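You operate a simulated robot arm through the tools that you are given. There is no shell and no other tool. Be economical: measure what you need, move in short steps, check, and stop when the job is done.

The job below is to be done with a simulated robot arm. You get a single attempt, and the scene is never put back.

TASK
Clean the disc on the setting its holder names.
Fine: one whole run in the disc cleaner; leave it in with the lid on.

The check looks at the end state, three seconds after you hand in, the way a careful person would. Anything else that was tipped, shoved, dropped, spilled or broken makes it a failure. A push-on lid holds only when it is set on centred and level and pressed home; a screw cap is set on level and turned clockwise until tight.

THE ROBOT
A 7-joint arm with a two-finger gripper on a trunk, on a base that drives. Base frame: it is fixed to the floor where the robot stands at the start and does not move with it; the origin is under the middle of the robot, x ahead of it, y to its left, z up. Readings come in cm, rad, newtons and seconds.
With the tool pointing down near the work surface it reaches from about 32 to 76 cm from the robot's upright axis, wherever it stands. Its first joint turns from -2.897 to 2.897 rad. Places, roughly: disc well [60, 10, 90]; round mat [70, -20, 90]; well of the disc cleaner [60, 10, 90]. Payload 1.71 kg.
Tool frame: the origin (TCP) lies between the finger pads and is the grasp point; the fingertips stand 2 cm ahead of it; z points along the fingers, y is the line along which they close. The gripper opens to 9.6 cm. The gripper's body begins 11.3 cm behind the TCP.
Orientation is told as [roll, pitch, yaw] about the base's x, y, z axes, in that order, counted from this pose: with the fingers straight down and closing along the base's y, the tool's x points along the base's -x, its y along +y and its z along -z.

THE INTERFACE
- The arm moves only by the tool nudge_tool. Its argument "rows" is one flat list of numbers, 6 for each row, row after row: the shift along the base's x, y, z in cm, then the turn, a rotation vector about the base's x, y, z in rad. In form: [x, y, z, ax, ay, az, x, y, z, ax, ay, az, ...]. A call has 1 to 8 rows; each row is the pose to reach, as a shift and turn from the pose commanded when the call began. "hand" is the gripper command, from -1 (shut) to 1 (fully open), values between in proportion, set as the call begins (left out, the last holds). A row lasts 0.2 s, in which the tool goes at most 5 cm and 0.15 rad; a call with a longer step from one row to the next is refused whole, and so is a gripper value outside its range. Where a pose cannot be reached the arm comes as near as it can. A force on the tool above 40 N (or 10 N above the force at the start of the call, whichever is more), or a blocked arm, ends the call early, and 0.2 s more pass. Each finger travels about 15.3 cm/s and halts on what it meets, pressing with about 33 N; the grip force reading is that of the motor and also rises with nothing between the fingers. The clock runs only during rows and for 0.2 s after the last one: add rows that repeat a pose to give the fingers time. It gives the time, the measured TCP pose, the force on the tool (base axes), the opening and the grip force at its end, in the units of the frame above (readings bear some noise), with the torque about the TCP (base axes, N m) and any sound that the robot's microphone picked up.
- Cameras (640 x 400 px; columns grow to the right, rows downward): "scene" is now at [3.98, 11.63, 165.36]; the picture's right is [-0.50, -0.87, 0.01], its down [-0.61, 0.35, -0.71] and it looks along [0.61, -0.36, -0.70] (base axes); focal length 254 px, centre (320, 200). "wrist" rides on the gripper at [6.6, 1.4, -14.5] in the tool frame; the picture's right is [-0.21, 0.98, 0.00], its down [-0.88, -0.18, -0.45] and it looks along [-0.44, -0.09, 0.90] (tool axes); focal length 275 px, centre (320, 200). There is no depth. A picture from a camera that has moved, and an enlarged one, comes with that camera's place and axes in the base frame and with its lens.
- snapshot(camera): a new picture of that camera. The clock stands still meanwhile.
- slide_trunk(by): slides the trunk up (or, below 0, down) by that many cm; the arm and the scene camera ride with it, the base frame stays. It gives what a move gives, with no picture.
- roll_base(legs): drives the robot by 1 to 6 legs, each [ahead, turn to the left] in cm and rad, along the robot's own axes; the way and the turn of a leg run together, so that a leg with both is an arc; at most 150 cm and 3.142 rad a leg. The arm and the cameras ride along, it lands a little off, and it stops where it bumps. It gives what a move gives.
- pan_tilt(pan, tilt): turns the head with the scene camera to pan (to the left, within 2.705 rad either way) and tilt (down, from -0.506 to 1.204), counted from straight ahead of the robot. It gives what a move gives.
- close_up(camera, box): a new picture of the part [left, top, right, bottom] of that camera's present view, enlarged. The clock stands still meanwhile.
- finish_job(): hands the job in; it is judged then, once.

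Work in short steps. Places have to be worked out from the pictures, the camera data and where the tool is seen: move nearer, look again, correct. Check each grasp and each placing, and mend what went wrong. You have 120 turns and 82 pictures in all, those below and enlarged ones among them. Open the gripper and draw the arm clear of the work before you hand the job in, unless the task says otherwise; then end with one line.

The tools are called after ">>>" as a command line: name --argument value ..., lists and objects as JSON in quotes. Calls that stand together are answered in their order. nudge_tool: Moves the arm, as the interface text tells. Its arguments: {"type":"object","properties":{"rows":{"type":"array","items":{"type":"number"}},"hand":{"type":"number"}},"required":["rows"]} The other tools are called the same way: slide_trunk (by) slides the trunk up or down; roll_base (legs) drives the base; pan_tilt (pan, tilt) turns the head that bears the scene camera; snapshot (camera) takes a picture; close_up (camera, box) takes an enlarged picture of a part of a camera's view; finish_job () hands the job in.

At the start:

```text
time: 0.0
tcp_pos: [43.58, -5.86, 128.12]
orientation: [0.0, 0.004, -0.001]
force: [0.2, -0.5, -0.7]
torque: [0.0, -0.02, -0.01]
width: 9.59
grip_force: 0.0
trunk travel left (down, up): [-25.0, 13.6]
robot x, y, heading: [-0.1, -0.25, -0.001]
head pan, tilt: [-0.525, 0.763]
```

scene: 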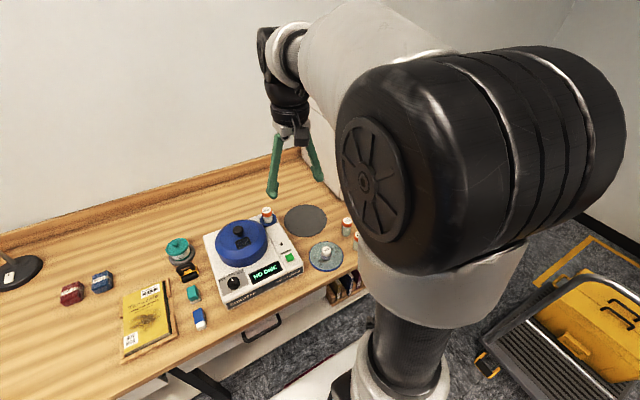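
wrist: 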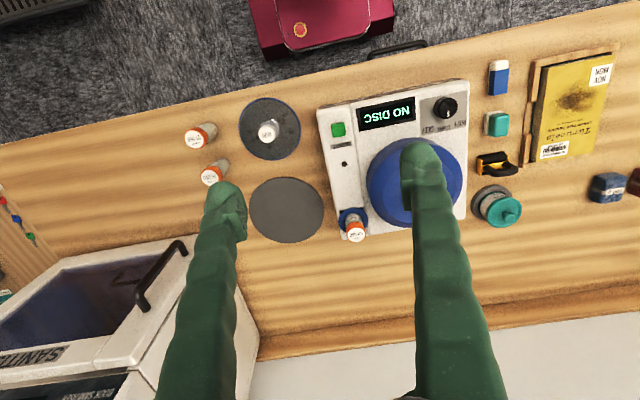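

The machine shows "NO DISC" under a blue lid, with a dial and a green button. I'll take enlarged pictures of the machine and its surroundings.

>>> close_up --camera "wrist" --box '[300, 70, 480, 250]'

>>> close_up --camera "wrist" --box '[170, 80, 350, 250]'

>>> close_up --camera "scene" --box '[200, 190, 370, 310]'

>>> close_up --camera "wrist" --box '[460, 40, 640, 240]'

```text
2.22 times, centred on (390, 160) of wrist
camera zoom: at [37.22, -4.57, 142.52], right [0.21, 0.98, 0.0], down [0.88, -0.18, 0.44], along [0.43, -0.09, -0.9], focal length 612 px, centre (164, 289)
```

zoom: 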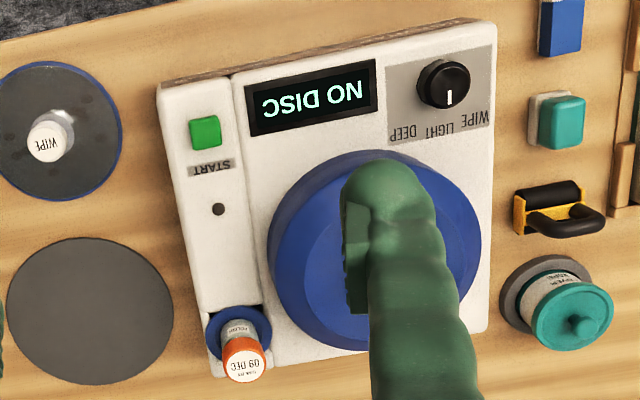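

```text
2.35 times, centred on (260, 165) of wrist
camera zoom: at [37.22, -4.57, 142.52], right [0.21, 0.98, 0.0], down [0.88, -0.18, 0.44], along [0.43, -0.09, -0.9], focal length 648 px, centre (461, 282)
```

zoom: 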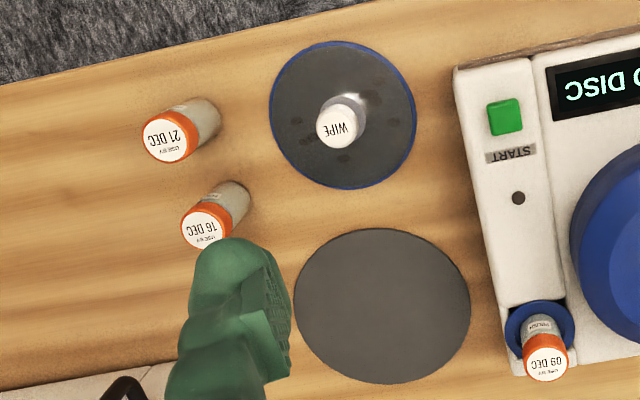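

```text
3.33 times, centred on (285, 250) of scene
camera zoom: at [3.98, 11.63, 165.36], right [-0.5, -0.87, 0.01], down [-0.61, 0.35, -0.71], along [0.61, -0.36, -0.7], focal length 846 px, centre (437, 33)
```

zoom: 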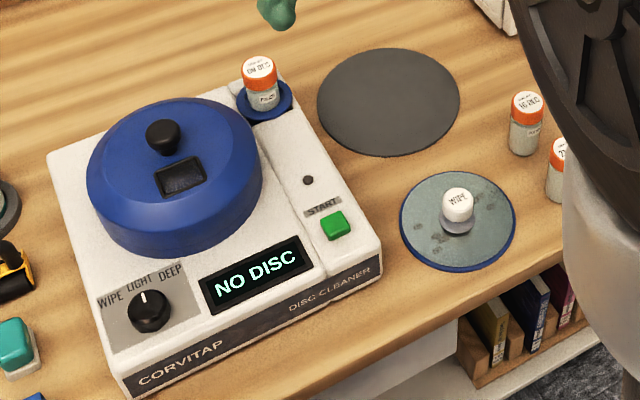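

```text
2.00 times, centred on (550, 140) of wrist
camera zoom: at [37.22, -4.57, 142.52], right [0.21, 0.98, 0.0], down [0.88, -0.18, 0.44], along [0.43, -0.09, -0.9], focal length 551 px, centre (-140, 320)
```

zoom: 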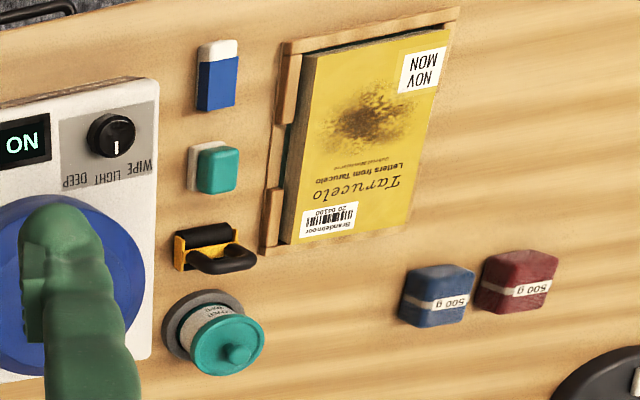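

The dial is at LIGHT, and the white top on the disc reads WIPE. I'll read the small labels on the vial, the jar and the machine more closely.

>>> close_up --camera "wrist" --box '[330, 200, 380, 250]'

>>> close_up --camera "scene" --box '[300, 230, 350, 275]'

>>> close_up --camera "scene" --box '[155, 225, 215, 290]'

>>> pan_tilt --pan 0.5 --tilt 0.6

>>> snapshot --camera "scene"

```text
8.00 times, centred on (355, 225) of wrist
camera zoom: at [37.22, -4.57, 142.52], right [0.21, 0.98, 0.0], down [0.88, -0.18, 0.44], along [0.43, -0.09, -0.9], focal length 2202 px, centre (40, 0)
```

zoom: 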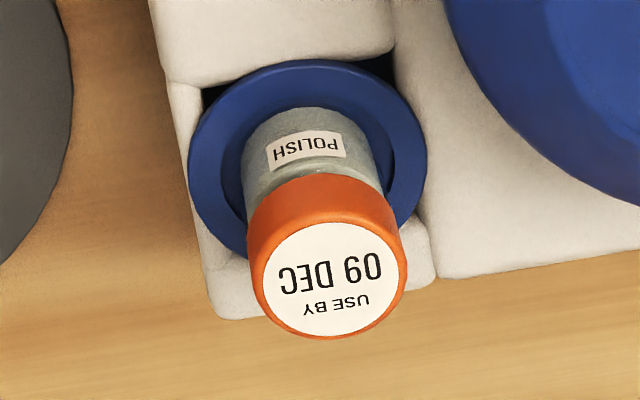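

```text
8.89 times, centred on (325, 252) of scene
camera zoom: at [3.98, 11.63, 165.36], right [-0.5, -0.87, 0.01], down [-0.61, 0.35, -0.71], along [0.61, -0.36, -0.7], focal length 2256 px, centre (276, -267)
```

zoom: 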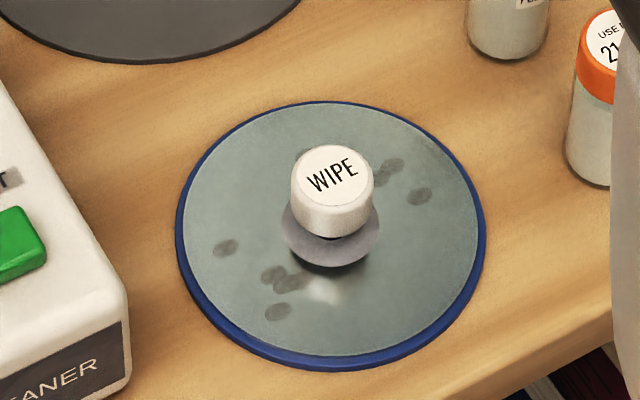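

```text
6.15 times, centred on (185, 258) of scene
camera zoom: at [3.98, 11.63, 165.36], right [-0.5, -0.87, 0.01], down [-0.61, 0.35, -0.71], along [0.61, -0.36, -0.7], focal length 1562 px, centre (1151, -154)
```

zoom: 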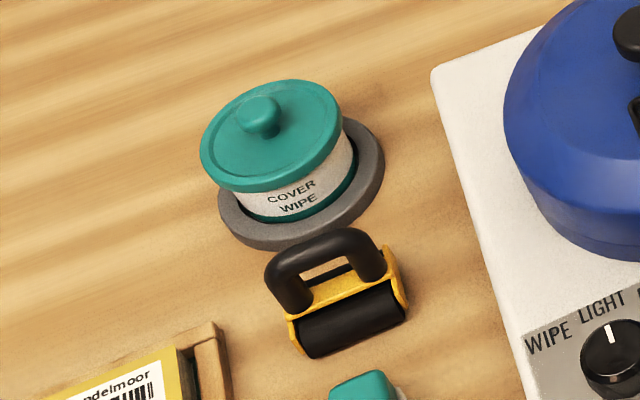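

```text
time: 1.3
tcp_pos: [41.8, -5.8, 128.73]
orientation: [0.0, -0.016, 0.001]
force: [-0.4, 0.0, 0.6]
torque: [0.01, -0.01, -0.02]
width: 9.6
grip_force: 0.0
trunk travel left (down, up): [-25.0, 13.6]
robot x, y, heading: [0.38, -0.13, -0.002]
head pan, tilt: [0.499, 0.6]
```

```text
72 pictures are left
camera scene: at [4.56, 19.99, 166.73], right [0.48, -0.88, -0.01], down [-0.51, -0.27, -0.82], along [0.72, 0.39, -0.58], focal length 254 px, centre (320, 200)
```

scene: 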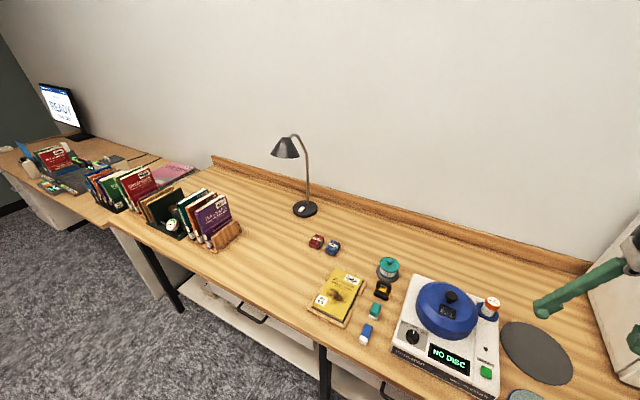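

The polish has a use-by date, so I need today's date; I'll enlarge the monitor.

>>> close_up --camera "scene" --box '[35, 80, 95, 140]'

>>> pan_tilt --pan 1.3 --tilt 0.3

>>> snapshot --camera "scene"

>>> pan_tilt --pan -1.2 --tilt 0.4

>>> snapshot --camera "scene"

```text
6.67 times, centred on (65, 110) of scene
camera zoom: at [4.56, 19.99, 166.73], right [0.48, -0.88, -0.01], down [-0.51, -0.27, -0.82], along [0.72, 0.39, -0.58], focal length 1692 px, centre (2020, 800)
```

zoom: 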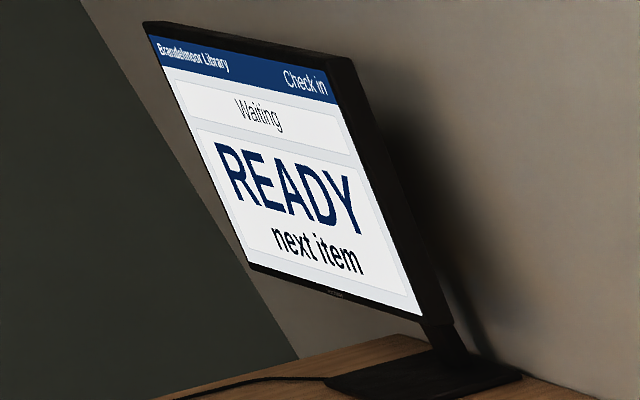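

```text
time: 2.4
tcp_pos: [41.64, -5.83, 128.84]
orientation: [0.001, -0.014, 0.0]
force: [-0.1, 0.1, 0.3]
torque: [-0.05, 0.0, -0.02]
width: 9.61
grip_force: 0.0
trunk travel left (down, up): [-25.0, 13.6]
robot x, y, heading: [0.11, -0.24, 0.004]
head pan, tilt: [1.3, 0.3]
```

```text
70 pictures are left
camera scene: at [-0.58, 24.76, 169.56], right [0.96, -0.27, -0.02], down [-0.1, -0.29, -0.95], along [0.25, 0.92, -0.3], focal length 254 px, centre (320, 200)
```

scene: 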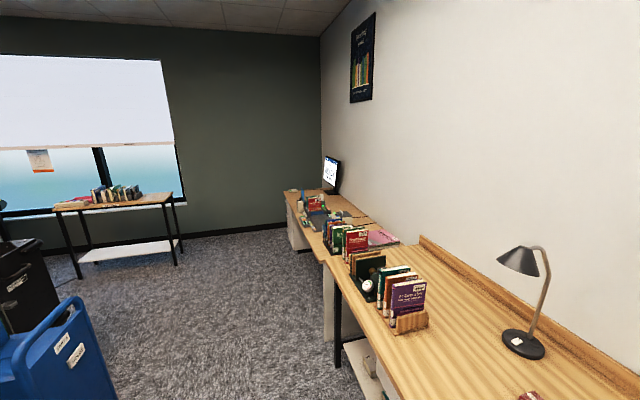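

```text
time: 4.7
tcp_pos: [41.77, -5.77, 128.75]
orientation: [0.001, -0.015, 0.001]
force: [0.5, -0.6, 0.3]
torque: [-0.04, -0.01, 0.0]
width: 9.6
grip_force: 0.1
trunk travel left (down, up): [-25.0, 13.6]
robot x, y, heading: [0.5, -0.37, 0.005]
head pan, tilt: [-1.201, 0.4]
```

```text
69 pictures are left
camera scene: at [0.26, 7.13, 168.62], right [-0.93, -0.36, 0.02], down [-0.16, 0.36, -0.92], along [0.33, -0.86, -0.39], focal length 254 px, centre (320, 200)
```

scene: 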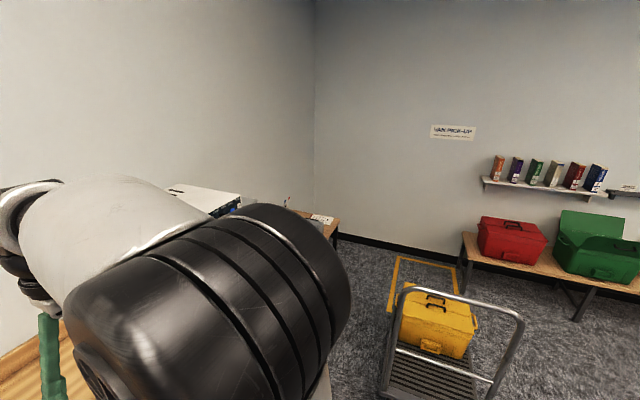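

No date visible yet. I'll enlarge the candidates here (sheet on the far table, sign) and look behind.

>>> close_up --camera "scene" --box '[240, 180, 360, 250]'

>>> close_up --camera "scene" --box '[420, 110, 640, 230]'

>>> pan_tilt --pan -2.3 --tilt 0.3

>>> snapshot --camera "scene"

>>> pan_tilt --pan 2.4 --tilt 0.3

>>> snapshot --camera "scene"

```text
5.33 times, centred on (300, 215) of scene
camera zoom: at [0.26, 7.13, 168.62], right [-0.93, -0.36, 0.02], down [-0.16, 0.36, -0.92], along [0.33, -0.86, -0.39], focal length 1354 px, centre (427, 120)
```

zoom: 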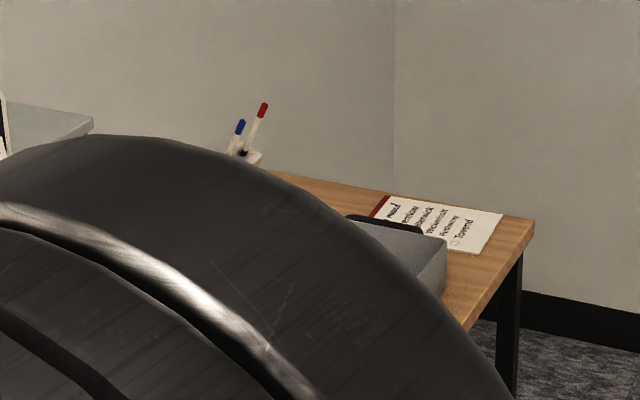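

```text
2.91 times, centred on (530, 170) of scene
camera zoom: at [0.26, 7.13, 168.62], right [-0.93, -0.36, 0.02], down [-0.16, 0.36, -0.92], along [0.33, -0.86, -0.39], focal length 738 px, centre (-291, 287)
```

zoom: 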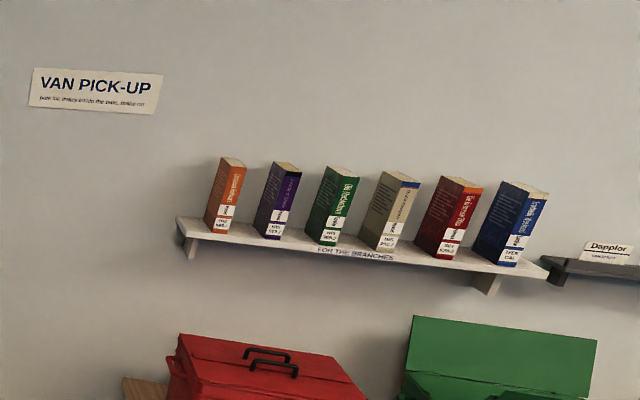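

```text
time: 6.0
tcp_pos: [41.66, -5.9, 128.67]
orientation: [0.0, -0.015, -0.001]
force: [-0.2, -1.4, -0.5]
torque: [-0.02, 0.01, 0.01]
width: 9.59
grip_force: 0.0
trunk travel left (down, up): [-25.0, 13.6]
robot x, y, heading: [0.1, 0.22, -0.001]
head pan, tilt: [-2.3, 0.3]
```

```text
66 pictures are left
camera scene: at [-9.29, 8.79, 169.71], right [-0.75, 0.67, 0.01], down [0.18, 0.22, -0.96], along [-0.64, -0.71, -0.29], focal length 254 px, centre (320, 200)
```

scene: 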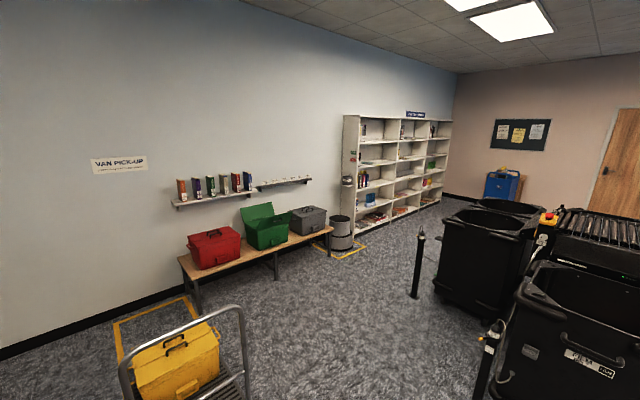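

```text
time: 9.7
tcp_pos: [41.69, -5.88, 128.65]
orientation: [0.0, -0.015, 0.001]
force: [0.6, -0.9, 0.1]
torque: [0.02, 0.05, 0.01]
width: 9.61
grip_force: 0.0
trunk travel left (down, up): [-25.0, 13.6]
robot x, y, heading: [-0.14, -0.02, 0.005]
head pan, tilt: [2.4, 0.3]
```

```text
65 pictures are left
camera scene: at [-9.96, 22.07, 169.72], right [0.68, 0.74, -0.01], down [0.2, -0.2, -0.96], along [-0.71, 0.65, -0.28], focal length 254 px, centre (320, 200)
```

scene: 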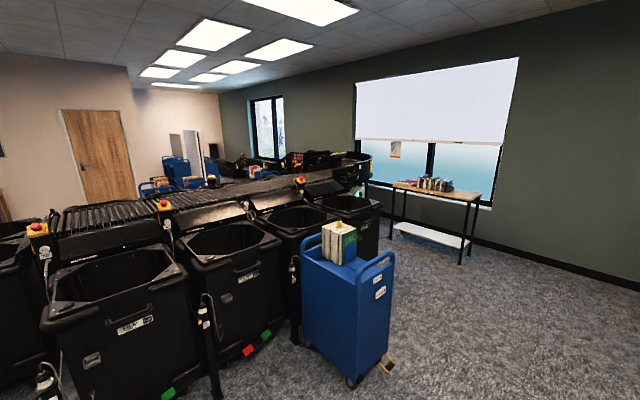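

No calendar seen so far. One more look at the check-in desk for a date stamp, then I start work.

>>> pan_tilt --pan 0.9 --tilt 0.4

>>> close_up --camera "scene" --box '[130, 130, 400, 300]'

>>> pan_tilt --pan -0.2 --tilt 0.9

>>> snapshot --camera "scene"

```text
time: 11.3
tcp_pos: [41.83, -5.94, 128.68]
orientation: [0.0, -0.015, -0.001]
force: [0.4, 0.1, -0.1]
torque: [0.02, 0.02, 0.0]
width: 9.58
grip_force: 0.0
trunk travel left (down, up): [-25.0, 13.6]
robot x, y, heading: [-0.03, 0.22, 0.004]
head pan, tilt: [0.901, 0.4]
```

```text
2.35 times, centred on (265, 215) of scene
camera zoom: at [2.65, 23.03, 168.58], right [0.78, -0.62, -0.01], down [-0.26, -0.31, -0.92], along [0.57, 0.72, -0.4], focal length 597 px, centre (449, 165)
```

zoom: 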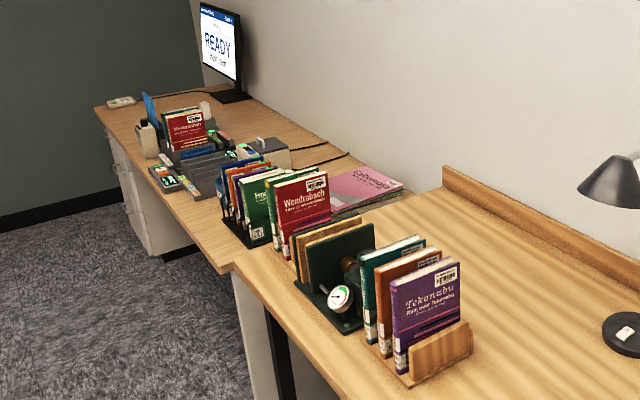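

```text
time: 12.7
tcp_pos: [41.77, -5.94, 128.74]
orientation: [-0.001, -0.014, 0.0]
force: [0.3, -0.6, 0.6]
torque: [-0.02, -0.01, 0.01]
width: 9.63
grip_force: 0.1
trunk travel left (down, up): [-25.0, 13.6]
robot x, y, heading: [0.1, 0.02, 0.003]
head pan, tilt: [-0.201, 0.901]
```

```text
63 pictures are left
camera scene: at [4.24, 14.26, 164.26], right [-0.2, -0.98, 0.0], down [-0.78, 0.16, -0.61], along [0.6, -0.12, -0.79], focal length 254 px, centre (320, 200)
```

scene: 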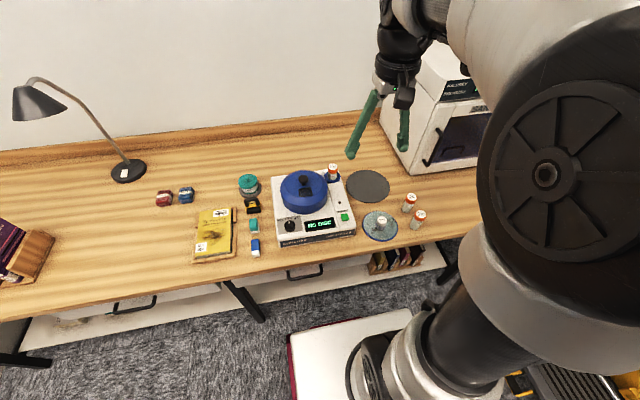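

There are small items with labels on the far desk (a date stamp perhaps). I'll look there enlarged.

>>> pan_tilt --pan 0.9 --tilt 0.4

>>> close_up --camera "scene" --box '[165, 165, 265, 225]'

```text
time: 14.0
tcp_pos: [41.7, -5.91, 128.84]
orientation: [0.0, -0.015, -0.001]
force: [-0.9, 0.4, -0.1]
torque: [-0.02, -0.03, 0.0]
width: 9.61
grip_force: 0.1
trunk travel left (down, up): [-25.0, 13.6]
robot x, y, heading: [0.24, -0.08, 0.002]
head pan, tilt: [0.901, 0.4]
```

```text
6.40 times, centred on (215, 195) of scene
camera zoom: at [2.67, 23.02, 168.58], right [0.78, -0.62, -0.01], down [-0.26, -0.3, -0.92], along [0.57, 0.72, -0.4], focal length 1625 px, centre (992, 232)
```

zoom: 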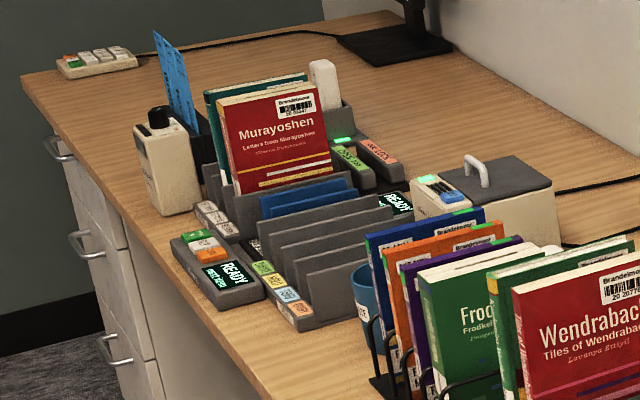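

No date anywhere; the machine's own display will tell if something's amiss. I estimate the dial at about (47, 14) and move the tool above it to look closer.

>>> nudge_tool --rows '[0.5, 3.3, -2.5, 0, 0, 0, 1, 6.6, -5, 0, 0, 0, 1.5, 9.9, -7.5, 0, 0, 0, 2, 13.2, -10, 0, 0, 0, 2.5, 16.5, -12.5, 0, 0, 0, 3, 19.8, -15, 0, 0, 0, 3, 19.8, -15, 0, 0, 0]'

>>> snapshot --camera "wrist"

```text
time: 15.6
tcp_pos: [44.79, 13.91, 113.73]
orientation: [0.002, -0.015, -0.002]
force: [0.1, -1.0, -0.3]
torque: [-0.01, 0.0, 0.01]
width: 9.6
grip_force: 0.0
trunk travel left (down, up): [-25.0, 13.6]
robot x, y, heading: [0.2, 0.24, 0.0]
head pan, tilt: [0.901, 0.4]
```

```text
61 pictures are left
camera wrist: at [38.03, 15.23, 127.97], right [0.21, 0.98, 0.0], down [0.87, -0.18, 0.46], along [0.45, -0.09, -0.89], focal length 275 px, centre (320, 200)
```

wrist: 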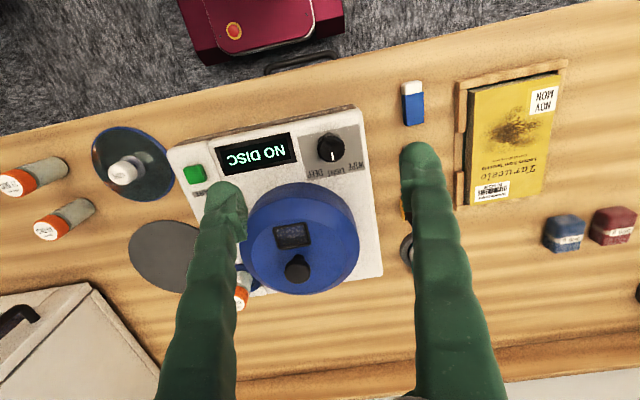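

Triangulating, the dial is at about (48, 14.7, 94), 3.4 cm wide. I narrow the gripper and come lower above it.

>>> nudge_tool --rows '[1.1, 0.3, -4.5, 0, 0, 0, 2.2, 0.6, -9, 0, 0, 0, 3.3, 0.8, -13.2, 0, 0, 0, 3.3, 0.8, -13.2, 0, 0, 0]' --hand 0.2

>>> snapshot --camera "wrist"

>>> pan_tilt --pan -0.1 --tilt 0.95

>>> close_up --camera "scene" --box '[200, 120, 440, 270]'

```text
time: 16.6
tcp_pos: [48.41, 14.77, 100.45]
orientation: [0.0, -0.016, 0.001]
force: [-0.4, 0.1, -0.2]
torque: [0.0, -0.01, 0.0]
width: 5.78
grip_force: 0.0
trunk travel left (down, up): [-25.0, 13.6]
robot x, y, heading: [-0.52, 0.11, 0.001]
head pan, tilt: [0.901, 0.4]
```

```text
60 pictures are left
camera wrist: at [41.62, 15.99, 114.73], right [0.21, 0.98, 0.0], down [0.87, -0.18, 0.46], along [0.45, -0.09, -0.89], focal length 275 px, centre (320, 200)
```

wrist: 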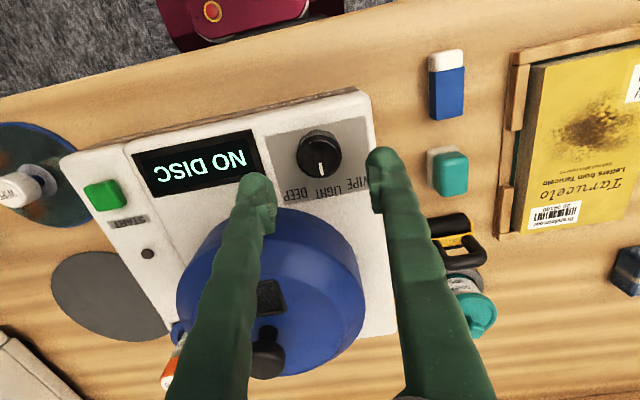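

```text
time: 17.9
tcp_pos: [48.33, 14.7, 100.35]
orientation: [0.0, -0.015, -0.002]
force: [0.4, 0.7, -0.2]
torque: [0.01, 0.02, 0.01]
width: 5.77
grip_force: 0.1
trunk travel left (down, up): [-25.0, 13.6]
robot x, y, heading: [0.17, -0.18, 0.002]
head pan, tilt: [-0.099, 0.949]
```

```text
2.67 times, centred on (320, 195) of scene
camera zoom: at [4.09, 15.05, 163.9], right [-0.1, -1.0, 0.0], down [-0.82, 0.08, -0.57], along [0.57, -0.06, -0.82], focal length 677 px, centre (320, 213)
```

zoom: 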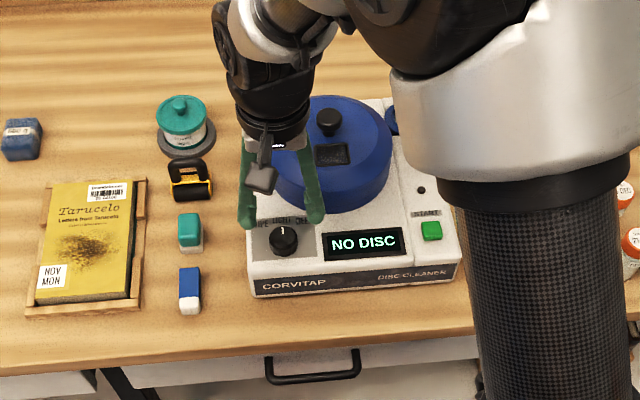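

The dial lies directly below the tool, at (48.3, 14.65). I lower to about 2 cm above the panel and check height.

>>> nudge_tool --rows '[0, -0.05, -2.5, 0, 0, 0, 0, -0.05, -5, 0, 0, 0, 0, -0.05, -5, 0, 0, 0]'

>>> close_up --camera "wrist" --box '[200, 80, 440, 230]'

>>> close_up --camera "scene" --box '[270, 170, 350, 240]'

```text
time: 18.7
tcp_pos: [48.24, 14.65, 95.48]
orientation: [-0.001, -0.013, -0.001]
force: [0.7, 0.0, 0.6]
torque: [0.02, -0.01, 0.0]
width: 5.79
grip_force: 0.2
trunk travel left (down, up): [-25.0, 13.6]
robot x, y, heading: [-0.31, -0.04, -0.004]
head pan, tilt: [-0.099, 0.949]
```

```text
2.67 times, centred on (320, 155) of wrist
camera zoom: at [41.5, 15.94, 109.76], right [0.21, 0.98, 0.0], down [0.87, -0.18, 0.46], along [0.45, -0.09, -0.89], focal length 734 px, centre (320, 320)
```

zoom: 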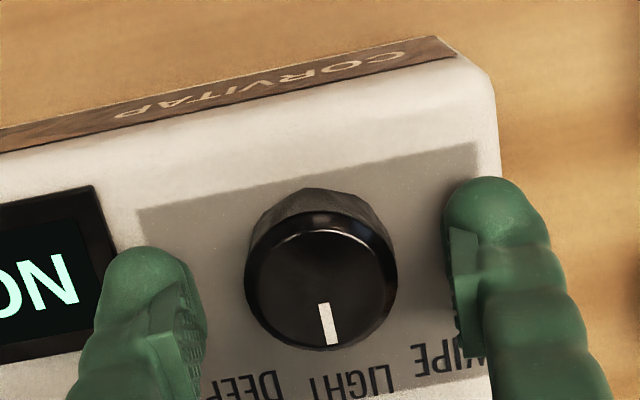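

```text
5.71 times, centred on (310, 205) of scene
camera zoom: at [4.06, 15.03, 163.9], right [-0.1, -0.99, 0.0], down [-0.82, 0.08, -0.57], along [0.57, -0.06, -0.82], focal length 1451 px, centre (377, 171)
```

zoom: 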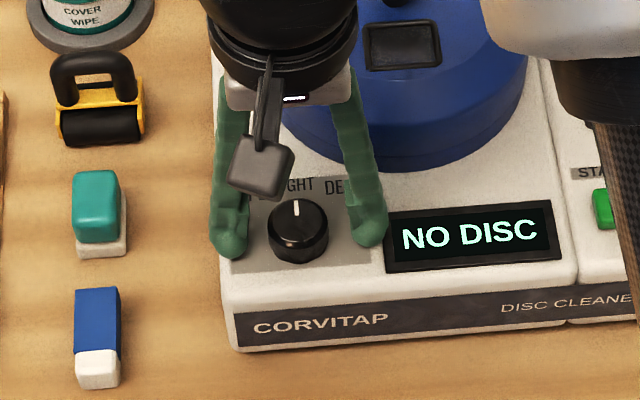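

The tips are just around the dial's rim. I lower 0.7 cm more and close on it.

>>> nudge_tool --rows '[0.1, 0, -0.4, 0, 0, 0, 0.1, 0, -0.7, 0, 0, 0]'

>>> nudge_tool --rows '[0, 0, 0, 0, 0, 0, 0, 0, 0, 0, 0, 0, 0, 0, 0, 0, 0, 0]' --hand -0.6

>>> close_up --camera "wrist" --box '[200, 80, 440, 230]'

```text
time: 19.3
tcp_pos: [46.75, 14.69, 95.97]
orientation: [0.005, -0.036, 0.0]
force: [-0.5, -0.1, 0.6]
torque: [-0.02, 0.0, 0.0]
width: 5.76
grip_force: 0.1
trunk travel left (down, up): [-25.0, 13.6]
robot x, y, heading: [0.02, -0.06, -0.001]
head pan, tilt: [-0.099, 0.949]
stopped in row 2: the force on the tool passed its limit at 45 N (the readings are from after the stop); the commanded pose is now the measured one
```

```text
time: 20.1
tcp_pos: [46.86, 14.75, 95.97]
orientation: [0.004, -0.035, 0.0]
force: [-3.6, 1.1, 1.6]
torque: [0.02, 0.01, 0.02]
width: 3.08
grip_force: 34.5
trunk travel left (down, up): [-25.0, 13.6]
robot x, y, heading: [0.07, -0.0, -0.003]
head pan, tilt: [-0.099, 0.949]
```

```text
2.67 times, centred on (320, 155) of wrist
camera zoom: at [39.9, 15.98, 110.12], right [0.21, 0.98, 0.01], down [0.86, -0.19, 0.47], along [0.47, -0.09, -0.88], focal length 734 px, centre (320, 320)
```

zoom: 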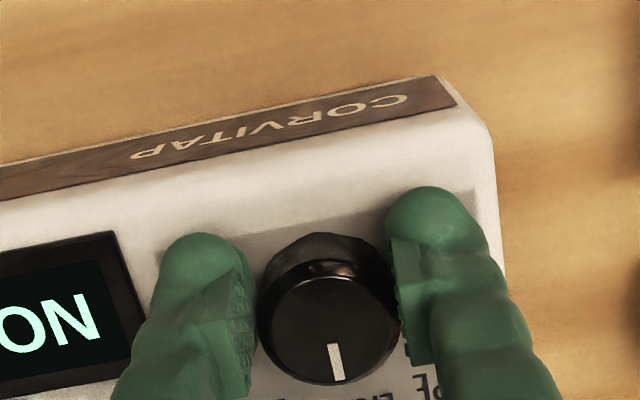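

The fingertips touched the panel and the arm recoiled 1.5 cm back, so the hold is off-centre. I open, re-centre at x≈48.3 and stay just above the panel.

>>> nudge_tool --rows '[0, 0, 0, 0, 0, 0, 0, 0, 1.0, 0, 0, 0, 1.4, -0.1, 1.0, 0, 0.03, 0, 1.4, -0.1, 0, 0, 0.03, 0, 1.4, -0.1, -0.5, 0, 0.03, 0, 1.4, -0.1, -0.5, 0, 0.03, 0]' --hand 0.2

>>> close_up --camera "wrist" --box '[200, 80, 440, 230]'

```text
time: 21.5
tcp_pos: [48.46, 14.61, 95.38]
orientation: [0.003, -0.005, 0.002]
force: [-0.2, -0.1, 3.4]
torque: [-0.12, 0.04, 0.07]
width: 5.79
grip_force: 0.2
trunk travel left (down, up): [-25.0, 13.6]
robot x, y, heading: [-0.44, -0.1, 0.0]
head pan, tilt: [-0.099, 0.949]
```

```text
2.67 times, centred on (320, 155) of wrist
camera zoom: at [41.8, 15.82, 109.77], right [0.21, 0.98, 0.0], down [0.87, -0.19, 0.45], along [0.44, -0.09, -0.89], focal length 734 px, centre (320, 320)
```

zoom: 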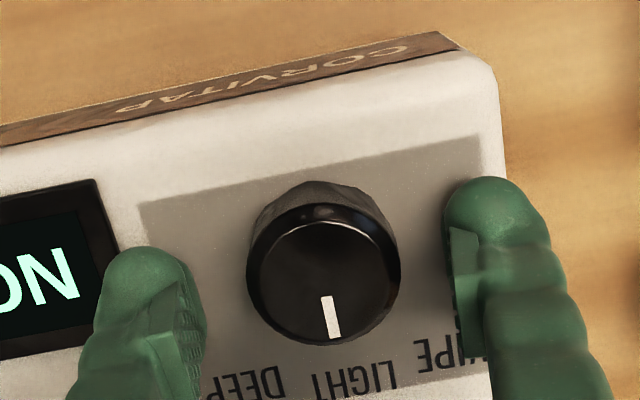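

Centred, tips lightly on the panel (z≈93.4). I raise 0.25 cm, grip, then turn counter-clockwise by 0.75 rad toward WIPE.

>>> nudge_tool --rows '[0, 0, 0.25, 0, 0, 0, 0, 0, 0.25, 0, 0, 0, 0, 0, 0.25, 0, 0, 0]' --hand -0.6

>>> nudge_tool --rows '[0, 0, 0, 0, 0, 0.13, 0, 0, 0, 0, 0, 0.26, 0, 0, 0, 0, 0, 0.39, 0, 0, 0, 0, 0, 0.52, 0, 0, 0, 0, 0, 0.65, 0, 0, 0, 0, 0, 0.75, 0, 0, 0, 0, 0, 0.75]'

>>> nudge_tool --rows '[0, 0, 0, 0, 0, 0, 0, 0, 0, 0, 0, 0, 0, 0, 3, 0, 0, 0, 0, 0, 7, 0, 0, 0, 0, 0, 7, 0, 0, 0]' --hand 0.3

>>> snapshot --camera "wrist"

```text
time: 22.3
tcp_pos: [48.37, 14.77, 95.45]
orientation: [0.002, -0.001, 0.002]
force: [-1.0, 9.2, -21.9]
torque: [0.11, -0.31, -0.07]
width: 3.23
grip_force: 35.0
trunk travel left (down, up): [-25.0, 13.6]
robot x, y, heading: [-0.06, -0.36, 0.003]
head pan, tilt: [-0.099, 0.949]
```

```text
time: 23.9
tcp_pos: [48.21, 14.93, 95.62]
orientation: [0.005, -0.004, 0.754]
force: [-14.7, 28.0, -23.8]
torque: [0.34, -0.09, -0.14]
width: 3.24
grip_force: 34.5
trunk travel left (down, up): [-25.0, 13.6]
robot x, y, heading: [-0.14, -0.35, 0.0]
head pan, tilt: [-0.099, 0.949]
```

```text
time: 25.1
tcp_pos: [48.43, 14.54, 102.69]
orientation: [0.005, -0.005, 0.75]
force: [0.8, -0.9, 0.4]
torque: [-0.01, 0.01, -0.01]
width: 6.22
grip_force: 0.0
trunk travel left (down, up): [-25.0, 13.6]
robot x, y, heading: [0.08, -0.21, -0.003]
head pan, tilt: [-0.099, 0.949]
```

```text
54 pictures are left
camera wrist: at [42.75, 11.03, 117.05], right [-0.52, 0.86, 0.0], down [0.77, 0.46, 0.45], along [0.38, 0.24, -0.89], focal length 275 px, centre (320, 200)
```

wrist: 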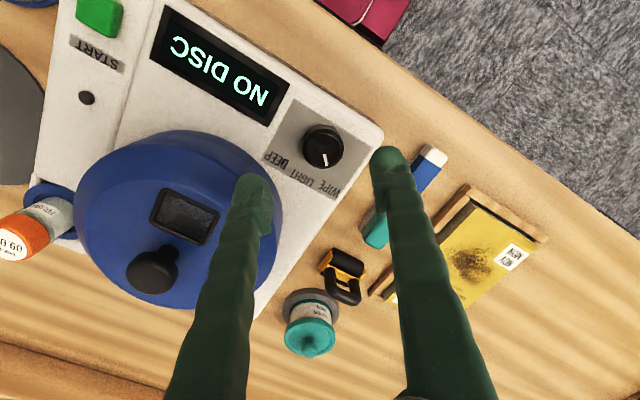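

>>> close_up --camera "wrist" --box '[250, 100, 380, 210]'

```text
3.64 times, centred on (315, 155) of wrist
camera zoom: at [42.75, 11.03, 117.05], right [-0.52, 0.86, 0.0], down [0.77, 0.46, 0.45], along [0.38, 0.24, -0.89], focal length 1001 px, centre (338, 364)
```

zoom: 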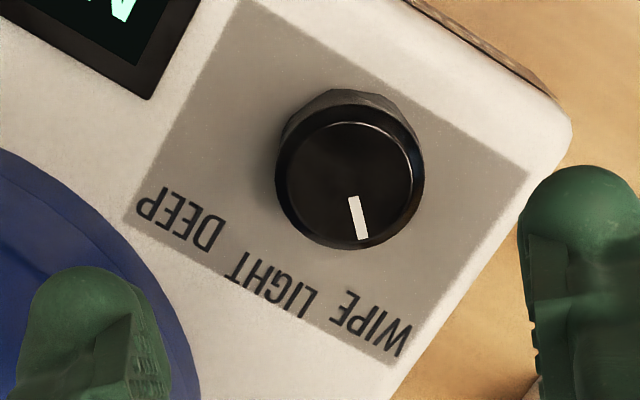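

The pointer now aims at WIPE. The lid's knob triangulates to about (59, 8, 102); I rise, turn back and move above it.

>>> nudge_tool --rows '[0, 0, 4, 0, 0, -0.13, 0, 0, 8, 0, 0, -0.26, 3, -1.5, 9.5, 0, 0, -0.39, 6, -3, 9.5, 0, 0, -0.52, 8.5, -4.7, 9.5, 0, 0, -0.65, 10.6, -6.5, 9.5, 0, 0, -0.75, 10.6, -6.5, 9.5, 0, 0, -0.75]'

>>> snapshot --camera "wrist"

>>> close_up --camera "scene" --box '[260, 110, 420, 260]'

```text
time: 26.7
tcp_pos: [58.93, 8.16, 112.14]
orientation: [0.002, -0.007, -0.003]
force: [-0.1, -0.4, 0.2]
torque: [0.02, -0.03, 0.01]
width: 6.24
grip_force: 0.0
trunk travel left (down, up): [-25.0, 13.6]
robot x, y, heading: [0.25, 0.31, -0.002]
head pan, tilt: [-0.099, 0.949]
```

```text
52 pictures are left
camera wrist: at [52.34, 9.38, 126.57], right [0.21, 0.98, 0.0], down [0.87, -0.19, 0.45], along [0.44, -0.09, -0.89], focal length 275 px, centre (320, 200)
```

wrist: 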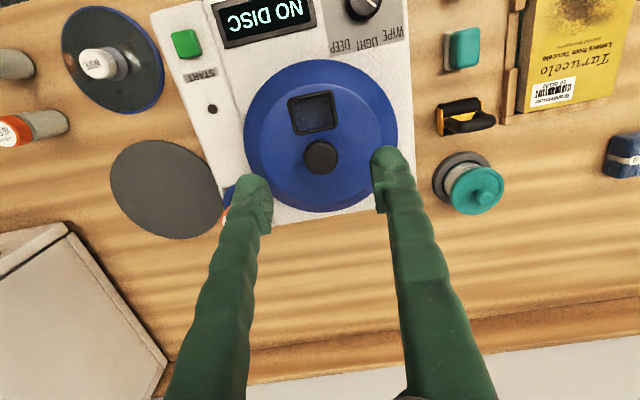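

```text
2.67 times, centred on (340, 185) of scene
camera zoom: at [4.05, 15.06, 163.9], right [-0.1, -0.99, 0.0], down [-0.82, 0.08, -0.57], along [0.57, -0.06, -0.82], focal length 677 px, centre (267, 240)
```

zoom: 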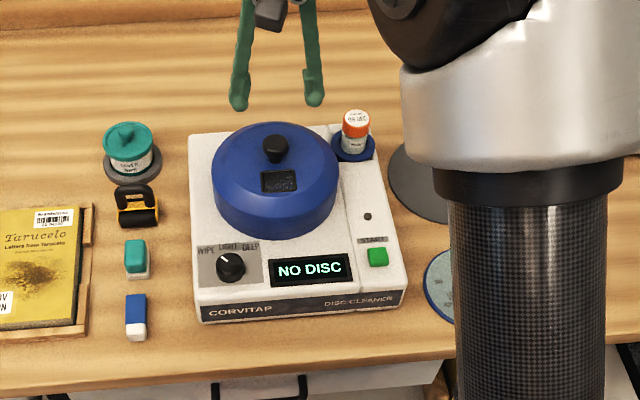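

The knob refines to about (60.3, 7.9, 101.7). I go down around it and look.

>>> nudge_tool --rows '[1.4, -0.25, -3.5, 0, 0, 0, 1.4, -0.25, -7, 0, 0, 0, 1.4, -0.25, -9, 0, 0, 0, 1.4, -0.25, -9, 0, 0, 0]'

>>> snapshot --camera "wrist"

>>> close_up --camera "scene" --box '[310, 110, 410, 200]'

```text
time: 27.7
tcp_pos: [60.35, 7.83, 103.31]
orientation: [0.002, -0.004, 0.0]
force: [0.1, -0.1, -0.2]
torque: [-0.01, 0.0, 0.01]
width: 6.25
grip_force: 0.0
trunk travel left (down, up): [-25.0, 13.6]
robot x, y, heading: [-0.17, 0.07, -0.005]
head pan, tilt: [-0.099, 0.949]
```

```text
50 pictures are left
camera wrist: at [53.74, 9.08, 117.68], right [0.21, 0.98, 0.0], down [0.87, -0.19, 0.45], along [0.44, -0.09, -0.89], focal length 275 px, centre (320, 200)
```

wrist: 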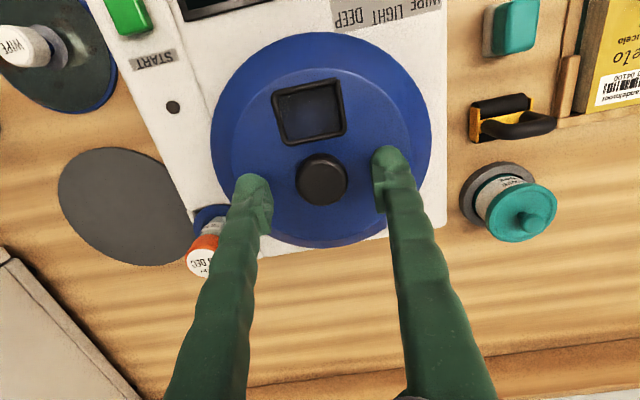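

```text
4.44 times, centred on (360, 155) of scene
camera zoom: at [4.05, 15.04, 163.9], right [-0.1, -0.99, 0.0], down [-0.82, 0.08, -0.57], along [0.57, -0.06, -0.82], focal length 1128 px, centre (142, 400)
```

zoom: 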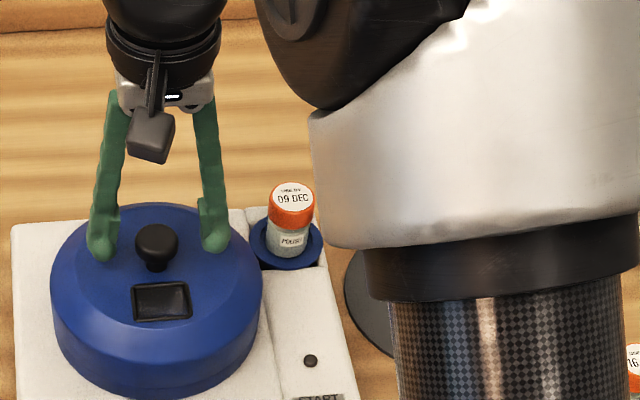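

Knob is centred between the fingers. I lower 1.4 cm and close.

>>> nudge_tool --rows '[-0.1, 0, -0.7, 0, 0, 0, -0.1, 0, -1.4, 0, 0, 0, -0.1, 0, -1.4, 0, 0, 0]'

>>> nudge_tool --rows '[0, 0, 0, 0, 0, 0, 0, 0, 0, 0, 0, 0, 0, 0, 0, 0, 0, 0]' --hand -0.7

>>> close_up --camera "wrist" --box '[200, 80, 440, 230]'

```text
time: 28.5
tcp_pos: [60.24, 7.93, 101.74]
orientation: [0.002, -0.004, -0.001]
force: [0.5, 0.5, -0.2]
torque: [0.01, 0.02, 0.01]
width: 6.21
grip_force: 0.0
trunk travel left (down, up): [-25.0, 13.6]
robot x, y, heading: [0.24, 0.19, 0.002]
head pan, tilt: [-0.099, 0.949]
```

```text
time: 29.3
tcp_pos: [60.33, 7.83, 101.69]
orientation: [0.004, -0.007, 0.002]
force: [0.8, -0.7, 2.4]
torque: [0.02, 0.0, -0.01]
width: 2.79
grip_force: 33.2
trunk travel left (down, up): [-25.0, 13.6]
robot x, y, heading: [0.04, 0.25, -0.003]
head pan, tilt: [-0.099, 0.949]
heard: snap
```

```text
2.67 times, centred on (320, 155) of wrist
camera zoom: at [53.76, 9.13, 116.19], right [0.21, 0.98, 0.0], down [0.87, -0.19, 0.45], along [0.44, -0.09, -0.89], focal length 734 px, centre (320, 320)
```

zoom: 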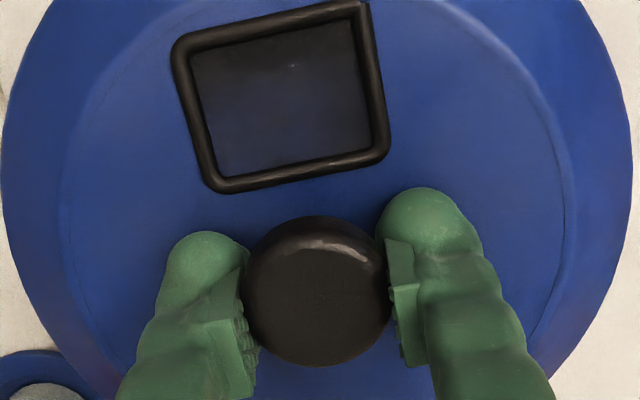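

A snap sounded as the grip closed (the lid's catch letting go, likely), and the knob is held at 2.8 cm. I lift straight up.

>>> nudge_tool --rows '[0, 0, 1, 0, 0, 0, 0, 0, 3, 0, 0, 0, 0, 0, 6, 0, 0, 0, 0, 0, 10, 0, 0, 0, 0, 0, 10, 0, 0, 0]'

>>> snapshot --camera "scene"

>>> snapshot --camera "wrist"

```text
time: 30.5
tcp_pos: [60.46, 7.78, 111.7]
orientation: [0.0, -0.001, 0.0]
force: [-0.3, -0.4, -0.9]
torque: [-0.02, 0.06, 0.0]
width: 2.79
grip_force: 33.4
trunk travel left (down, up): [-25.0, 13.6]
robot x, y, heading: [0.14, -0.09, -0.001]
head pan, tilt: [-0.099, 0.949]
```

```text
47 pictures are left
camera scene: at [4.15, 15.05, 163.89], right [-0.1, -1.0, 0.0], down [-0.82, 0.08, -0.57], along [0.57, -0.06, -0.82], focal length 254 px, centre (320, 200)
```

scene: 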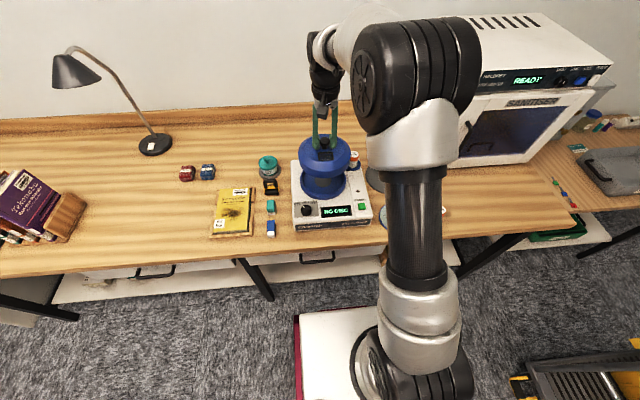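

```text
46 pictures are left
camera wrist: at [53.78, 9.0, 126.14], right [0.21, 0.98, 0.0], down [0.87, -0.19, 0.45], along [0.44, -0.09, -0.89], focal length 275 px, centre (320, 200)
```

wrist: 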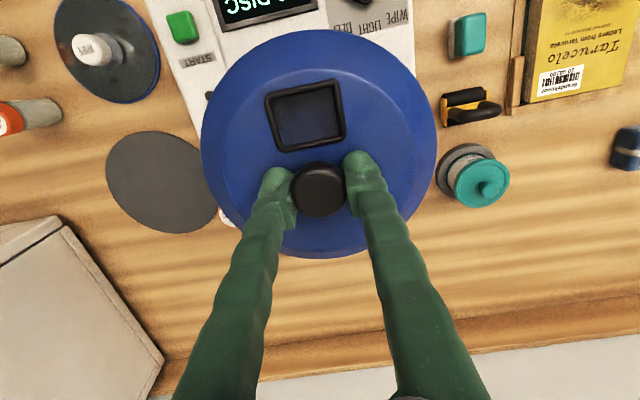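

The lid is off and hangs level. The mat triangulates to (64, -16.3) with radius ~8; I carry the lid over it at height.

>>> nudge_tool --rows '[0, 0, 4.3, 0, 0, 0, 0.7, -4.8, 4.3, 0, 0, 0, 1.4, -9.6, 4.3, 0, 0, 0, 2.1, -14.4, 4.3, 0, 0, 0, 2.8, -19.2, 4.3, 0, 0, 0, 3.6, -24.1, 4.3, 0, 0, 0, 3.6, -24.1, 4.3, 0, 0, 0]'

>>> snapshot --camera "wrist"

>>> snapshot --camera "scene"

```text
time: 32.1
tcp_pos: [63.94, -16.38, 116.11]
orientation: [0.002, -0.006, 0.001]
force: [0.1, -0.2, -0.4]
torque: [-0.03, 0.0, -0.01]
width: 2.81
grip_force: 32.9
trunk travel left (down, up): [-25.0, 13.6]
robot x, y, heading: [-0.2, 0.2, -0.003]
head pan, tilt: [-0.099, 0.949]
```

```text
45 pictures are left
camera wrist: at [57.35, -15.09, 130.43], right [0.21, 0.98, 0.0], down [0.87, -0.18, 0.45], along [0.44, -0.09, -0.89], focal length 275 px, centre (320, 200)
```

wrist: 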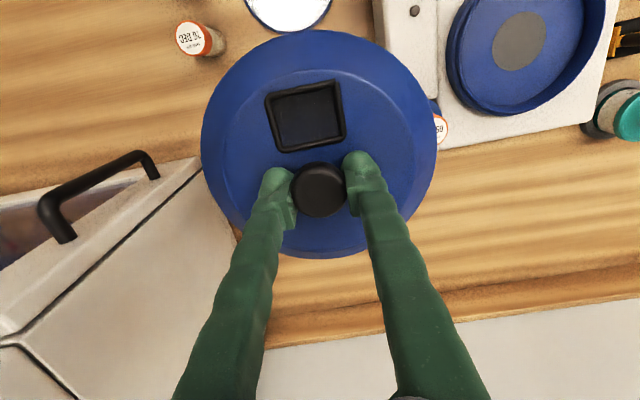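

```text
44 pictures are left
camera scene: at [4.04, 15.09, 163.9], right [-0.1, -1.0, 0.0], down [-0.82, 0.08, -0.57], along [0.57, -0.06, -0.82], focal length 254 px, centre (320, 200)
```

scene: 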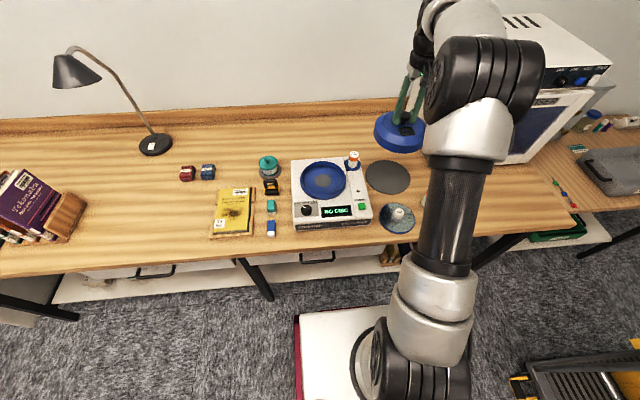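

Combining both cameras puts the table at z≈88 and the mat at (64.7, -17.7). I shift there and lower to just above it.

>>> nudge_tool --rows '[0.8, -1.3, -4, 0, 0, 0, 0.8, -1.3, -8.5, 0, 0, 0, 0.8, -1.3, -13, 0, 0, 0, 0.8, -1.3, -16.5, 0, 0, 0, 0.8, -1.3, -16.5, 0, 0, 0]'

>>> snapshot --camera "scene"

>>> snapshot --camera "wrist"

```text
time: 33.3
tcp_pos: [64.48, -17.31, 99.41]
orientation: [0.002, -0.005, 0.0]
force: [0.4, 0.0, -1.5]
torque: [0.01, -0.01, 0.0]
width: 2.8
grip_force: 33.0
trunk travel left (down, up): [-25.0, 13.6]
robot x, y, heading: [-0.02, -0.19, -0.003]
head pan, tilt: [-0.099, 0.949]
```

```text
43 pictures are left
camera scene: at [4.09, 15.04, 163.9], right [-0.1, -1.0, 0.0], down [-0.82, 0.08, -0.57], along [0.57, -0.06, -0.82], focal length 254 px, centre (320, 200)
```

scene: 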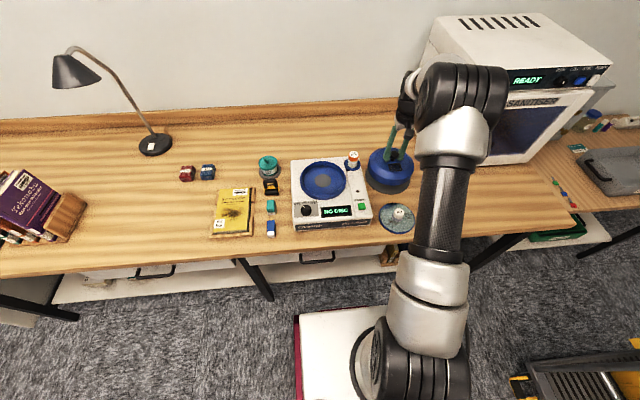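

```text
42 pictures are left
camera wrist: at [58.03, -16.1, 113.88], right [0.21, 0.98, 0.0], down [0.87, -0.19, 0.45], along [0.44, -0.09, -0.89], focal length 275 px, centre (320, 200)
```

wrist: 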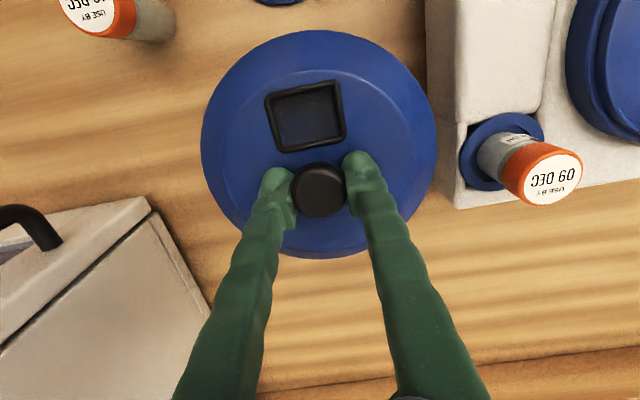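

Lid covers the mat and clears the machine. I lower gently in small steps, watching the force.

>>> nudge_tool --rows '[0, 0, -0.3, 0, 0, 0, 0, 0, -0.6, 0, 0, 0, 0, 0, -0.9, 0, 0, 0, 0, 0, -1.2, 0, 0, 0]'

>>> nudge_tool --rows '[0, 0, -0.2, 0, 0, 0, 0, 0, -0.4, 0, 0, 0, 0, 0, -0.6, 0, 0, 0]'

```text
time: 34.3
tcp_pos: [64.66, -17.68, 98.37]
orientation: [0.002, -0.005, 0.0]
force: [-0.4, 0.1, -1.1]
torque: [-0.01, 0.01, 0.0]
width: 2.83
grip_force: 32.9
trunk travel left (down, up): [-25.0, 13.6]
robot x, y, heading: [-0.19, 0.25, -0.0]
head pan, tilt: [-0.099, 0.949]
```

```text
time: 35.1
tcp_pos: [64.73, -17.61, 97.72]
orientation: [0.001, -0.005, 0.0]
force: [0.2, -0.8, -0.8]
torque: [-0.01, 0.04, -0.02]
width: 2.8
grip_force: 33.3
trunk travel left (down, up): [-25.0, 13.6]
robot x, y, heading: [-0.19, 0.12, 0.0]
head pan, tilt: [-0.099, 0.949]
```

Still no contact; a little further.

>>> nudge_tool --rows '[0, 0, -0.2, 0, 0, 0, 0, 0, -0.4, 0, 0, 0, 0, 0, -0.6, 0, 0, 0]'

>>> nudge_tool --rows '[0, 0, -0.2, 0, 0, 0, 0, 0, -0.4, 0, 0, 0]'

```text
time: 35.9
tcp_pos: [64.67, -17.68, 97.13]
orientation: [0.002, -0.003, 0.0]
force: [0.5, -0.5, -1.0]
torque: [0.03, 0.02, -0.01]
width: 2.78
grip_force: 33.3
trunk travel left (down, up): [-25.0, 13.6]
robot x, y, heading: [-0.07, 0.2, 0.002]
head pan, tilt: [-0.099, 0.949]
```

```text
time: 36.5
tcp_pos: [64.68, -17.58, 96.68]
orientation: [0.002, -0.003, 0.0]
force: [-0.1, -0.2, -1.3]
torque: [0.05, 0.02, -0.02]
width: 2.81
grip_force: 33.2
trunk travel left (down, up): [-25.0, 13.6]
robot x, y, heading: [-0.42, 0.18, 0.001]
head pan, tilt: [-0.099, 0.949]
```

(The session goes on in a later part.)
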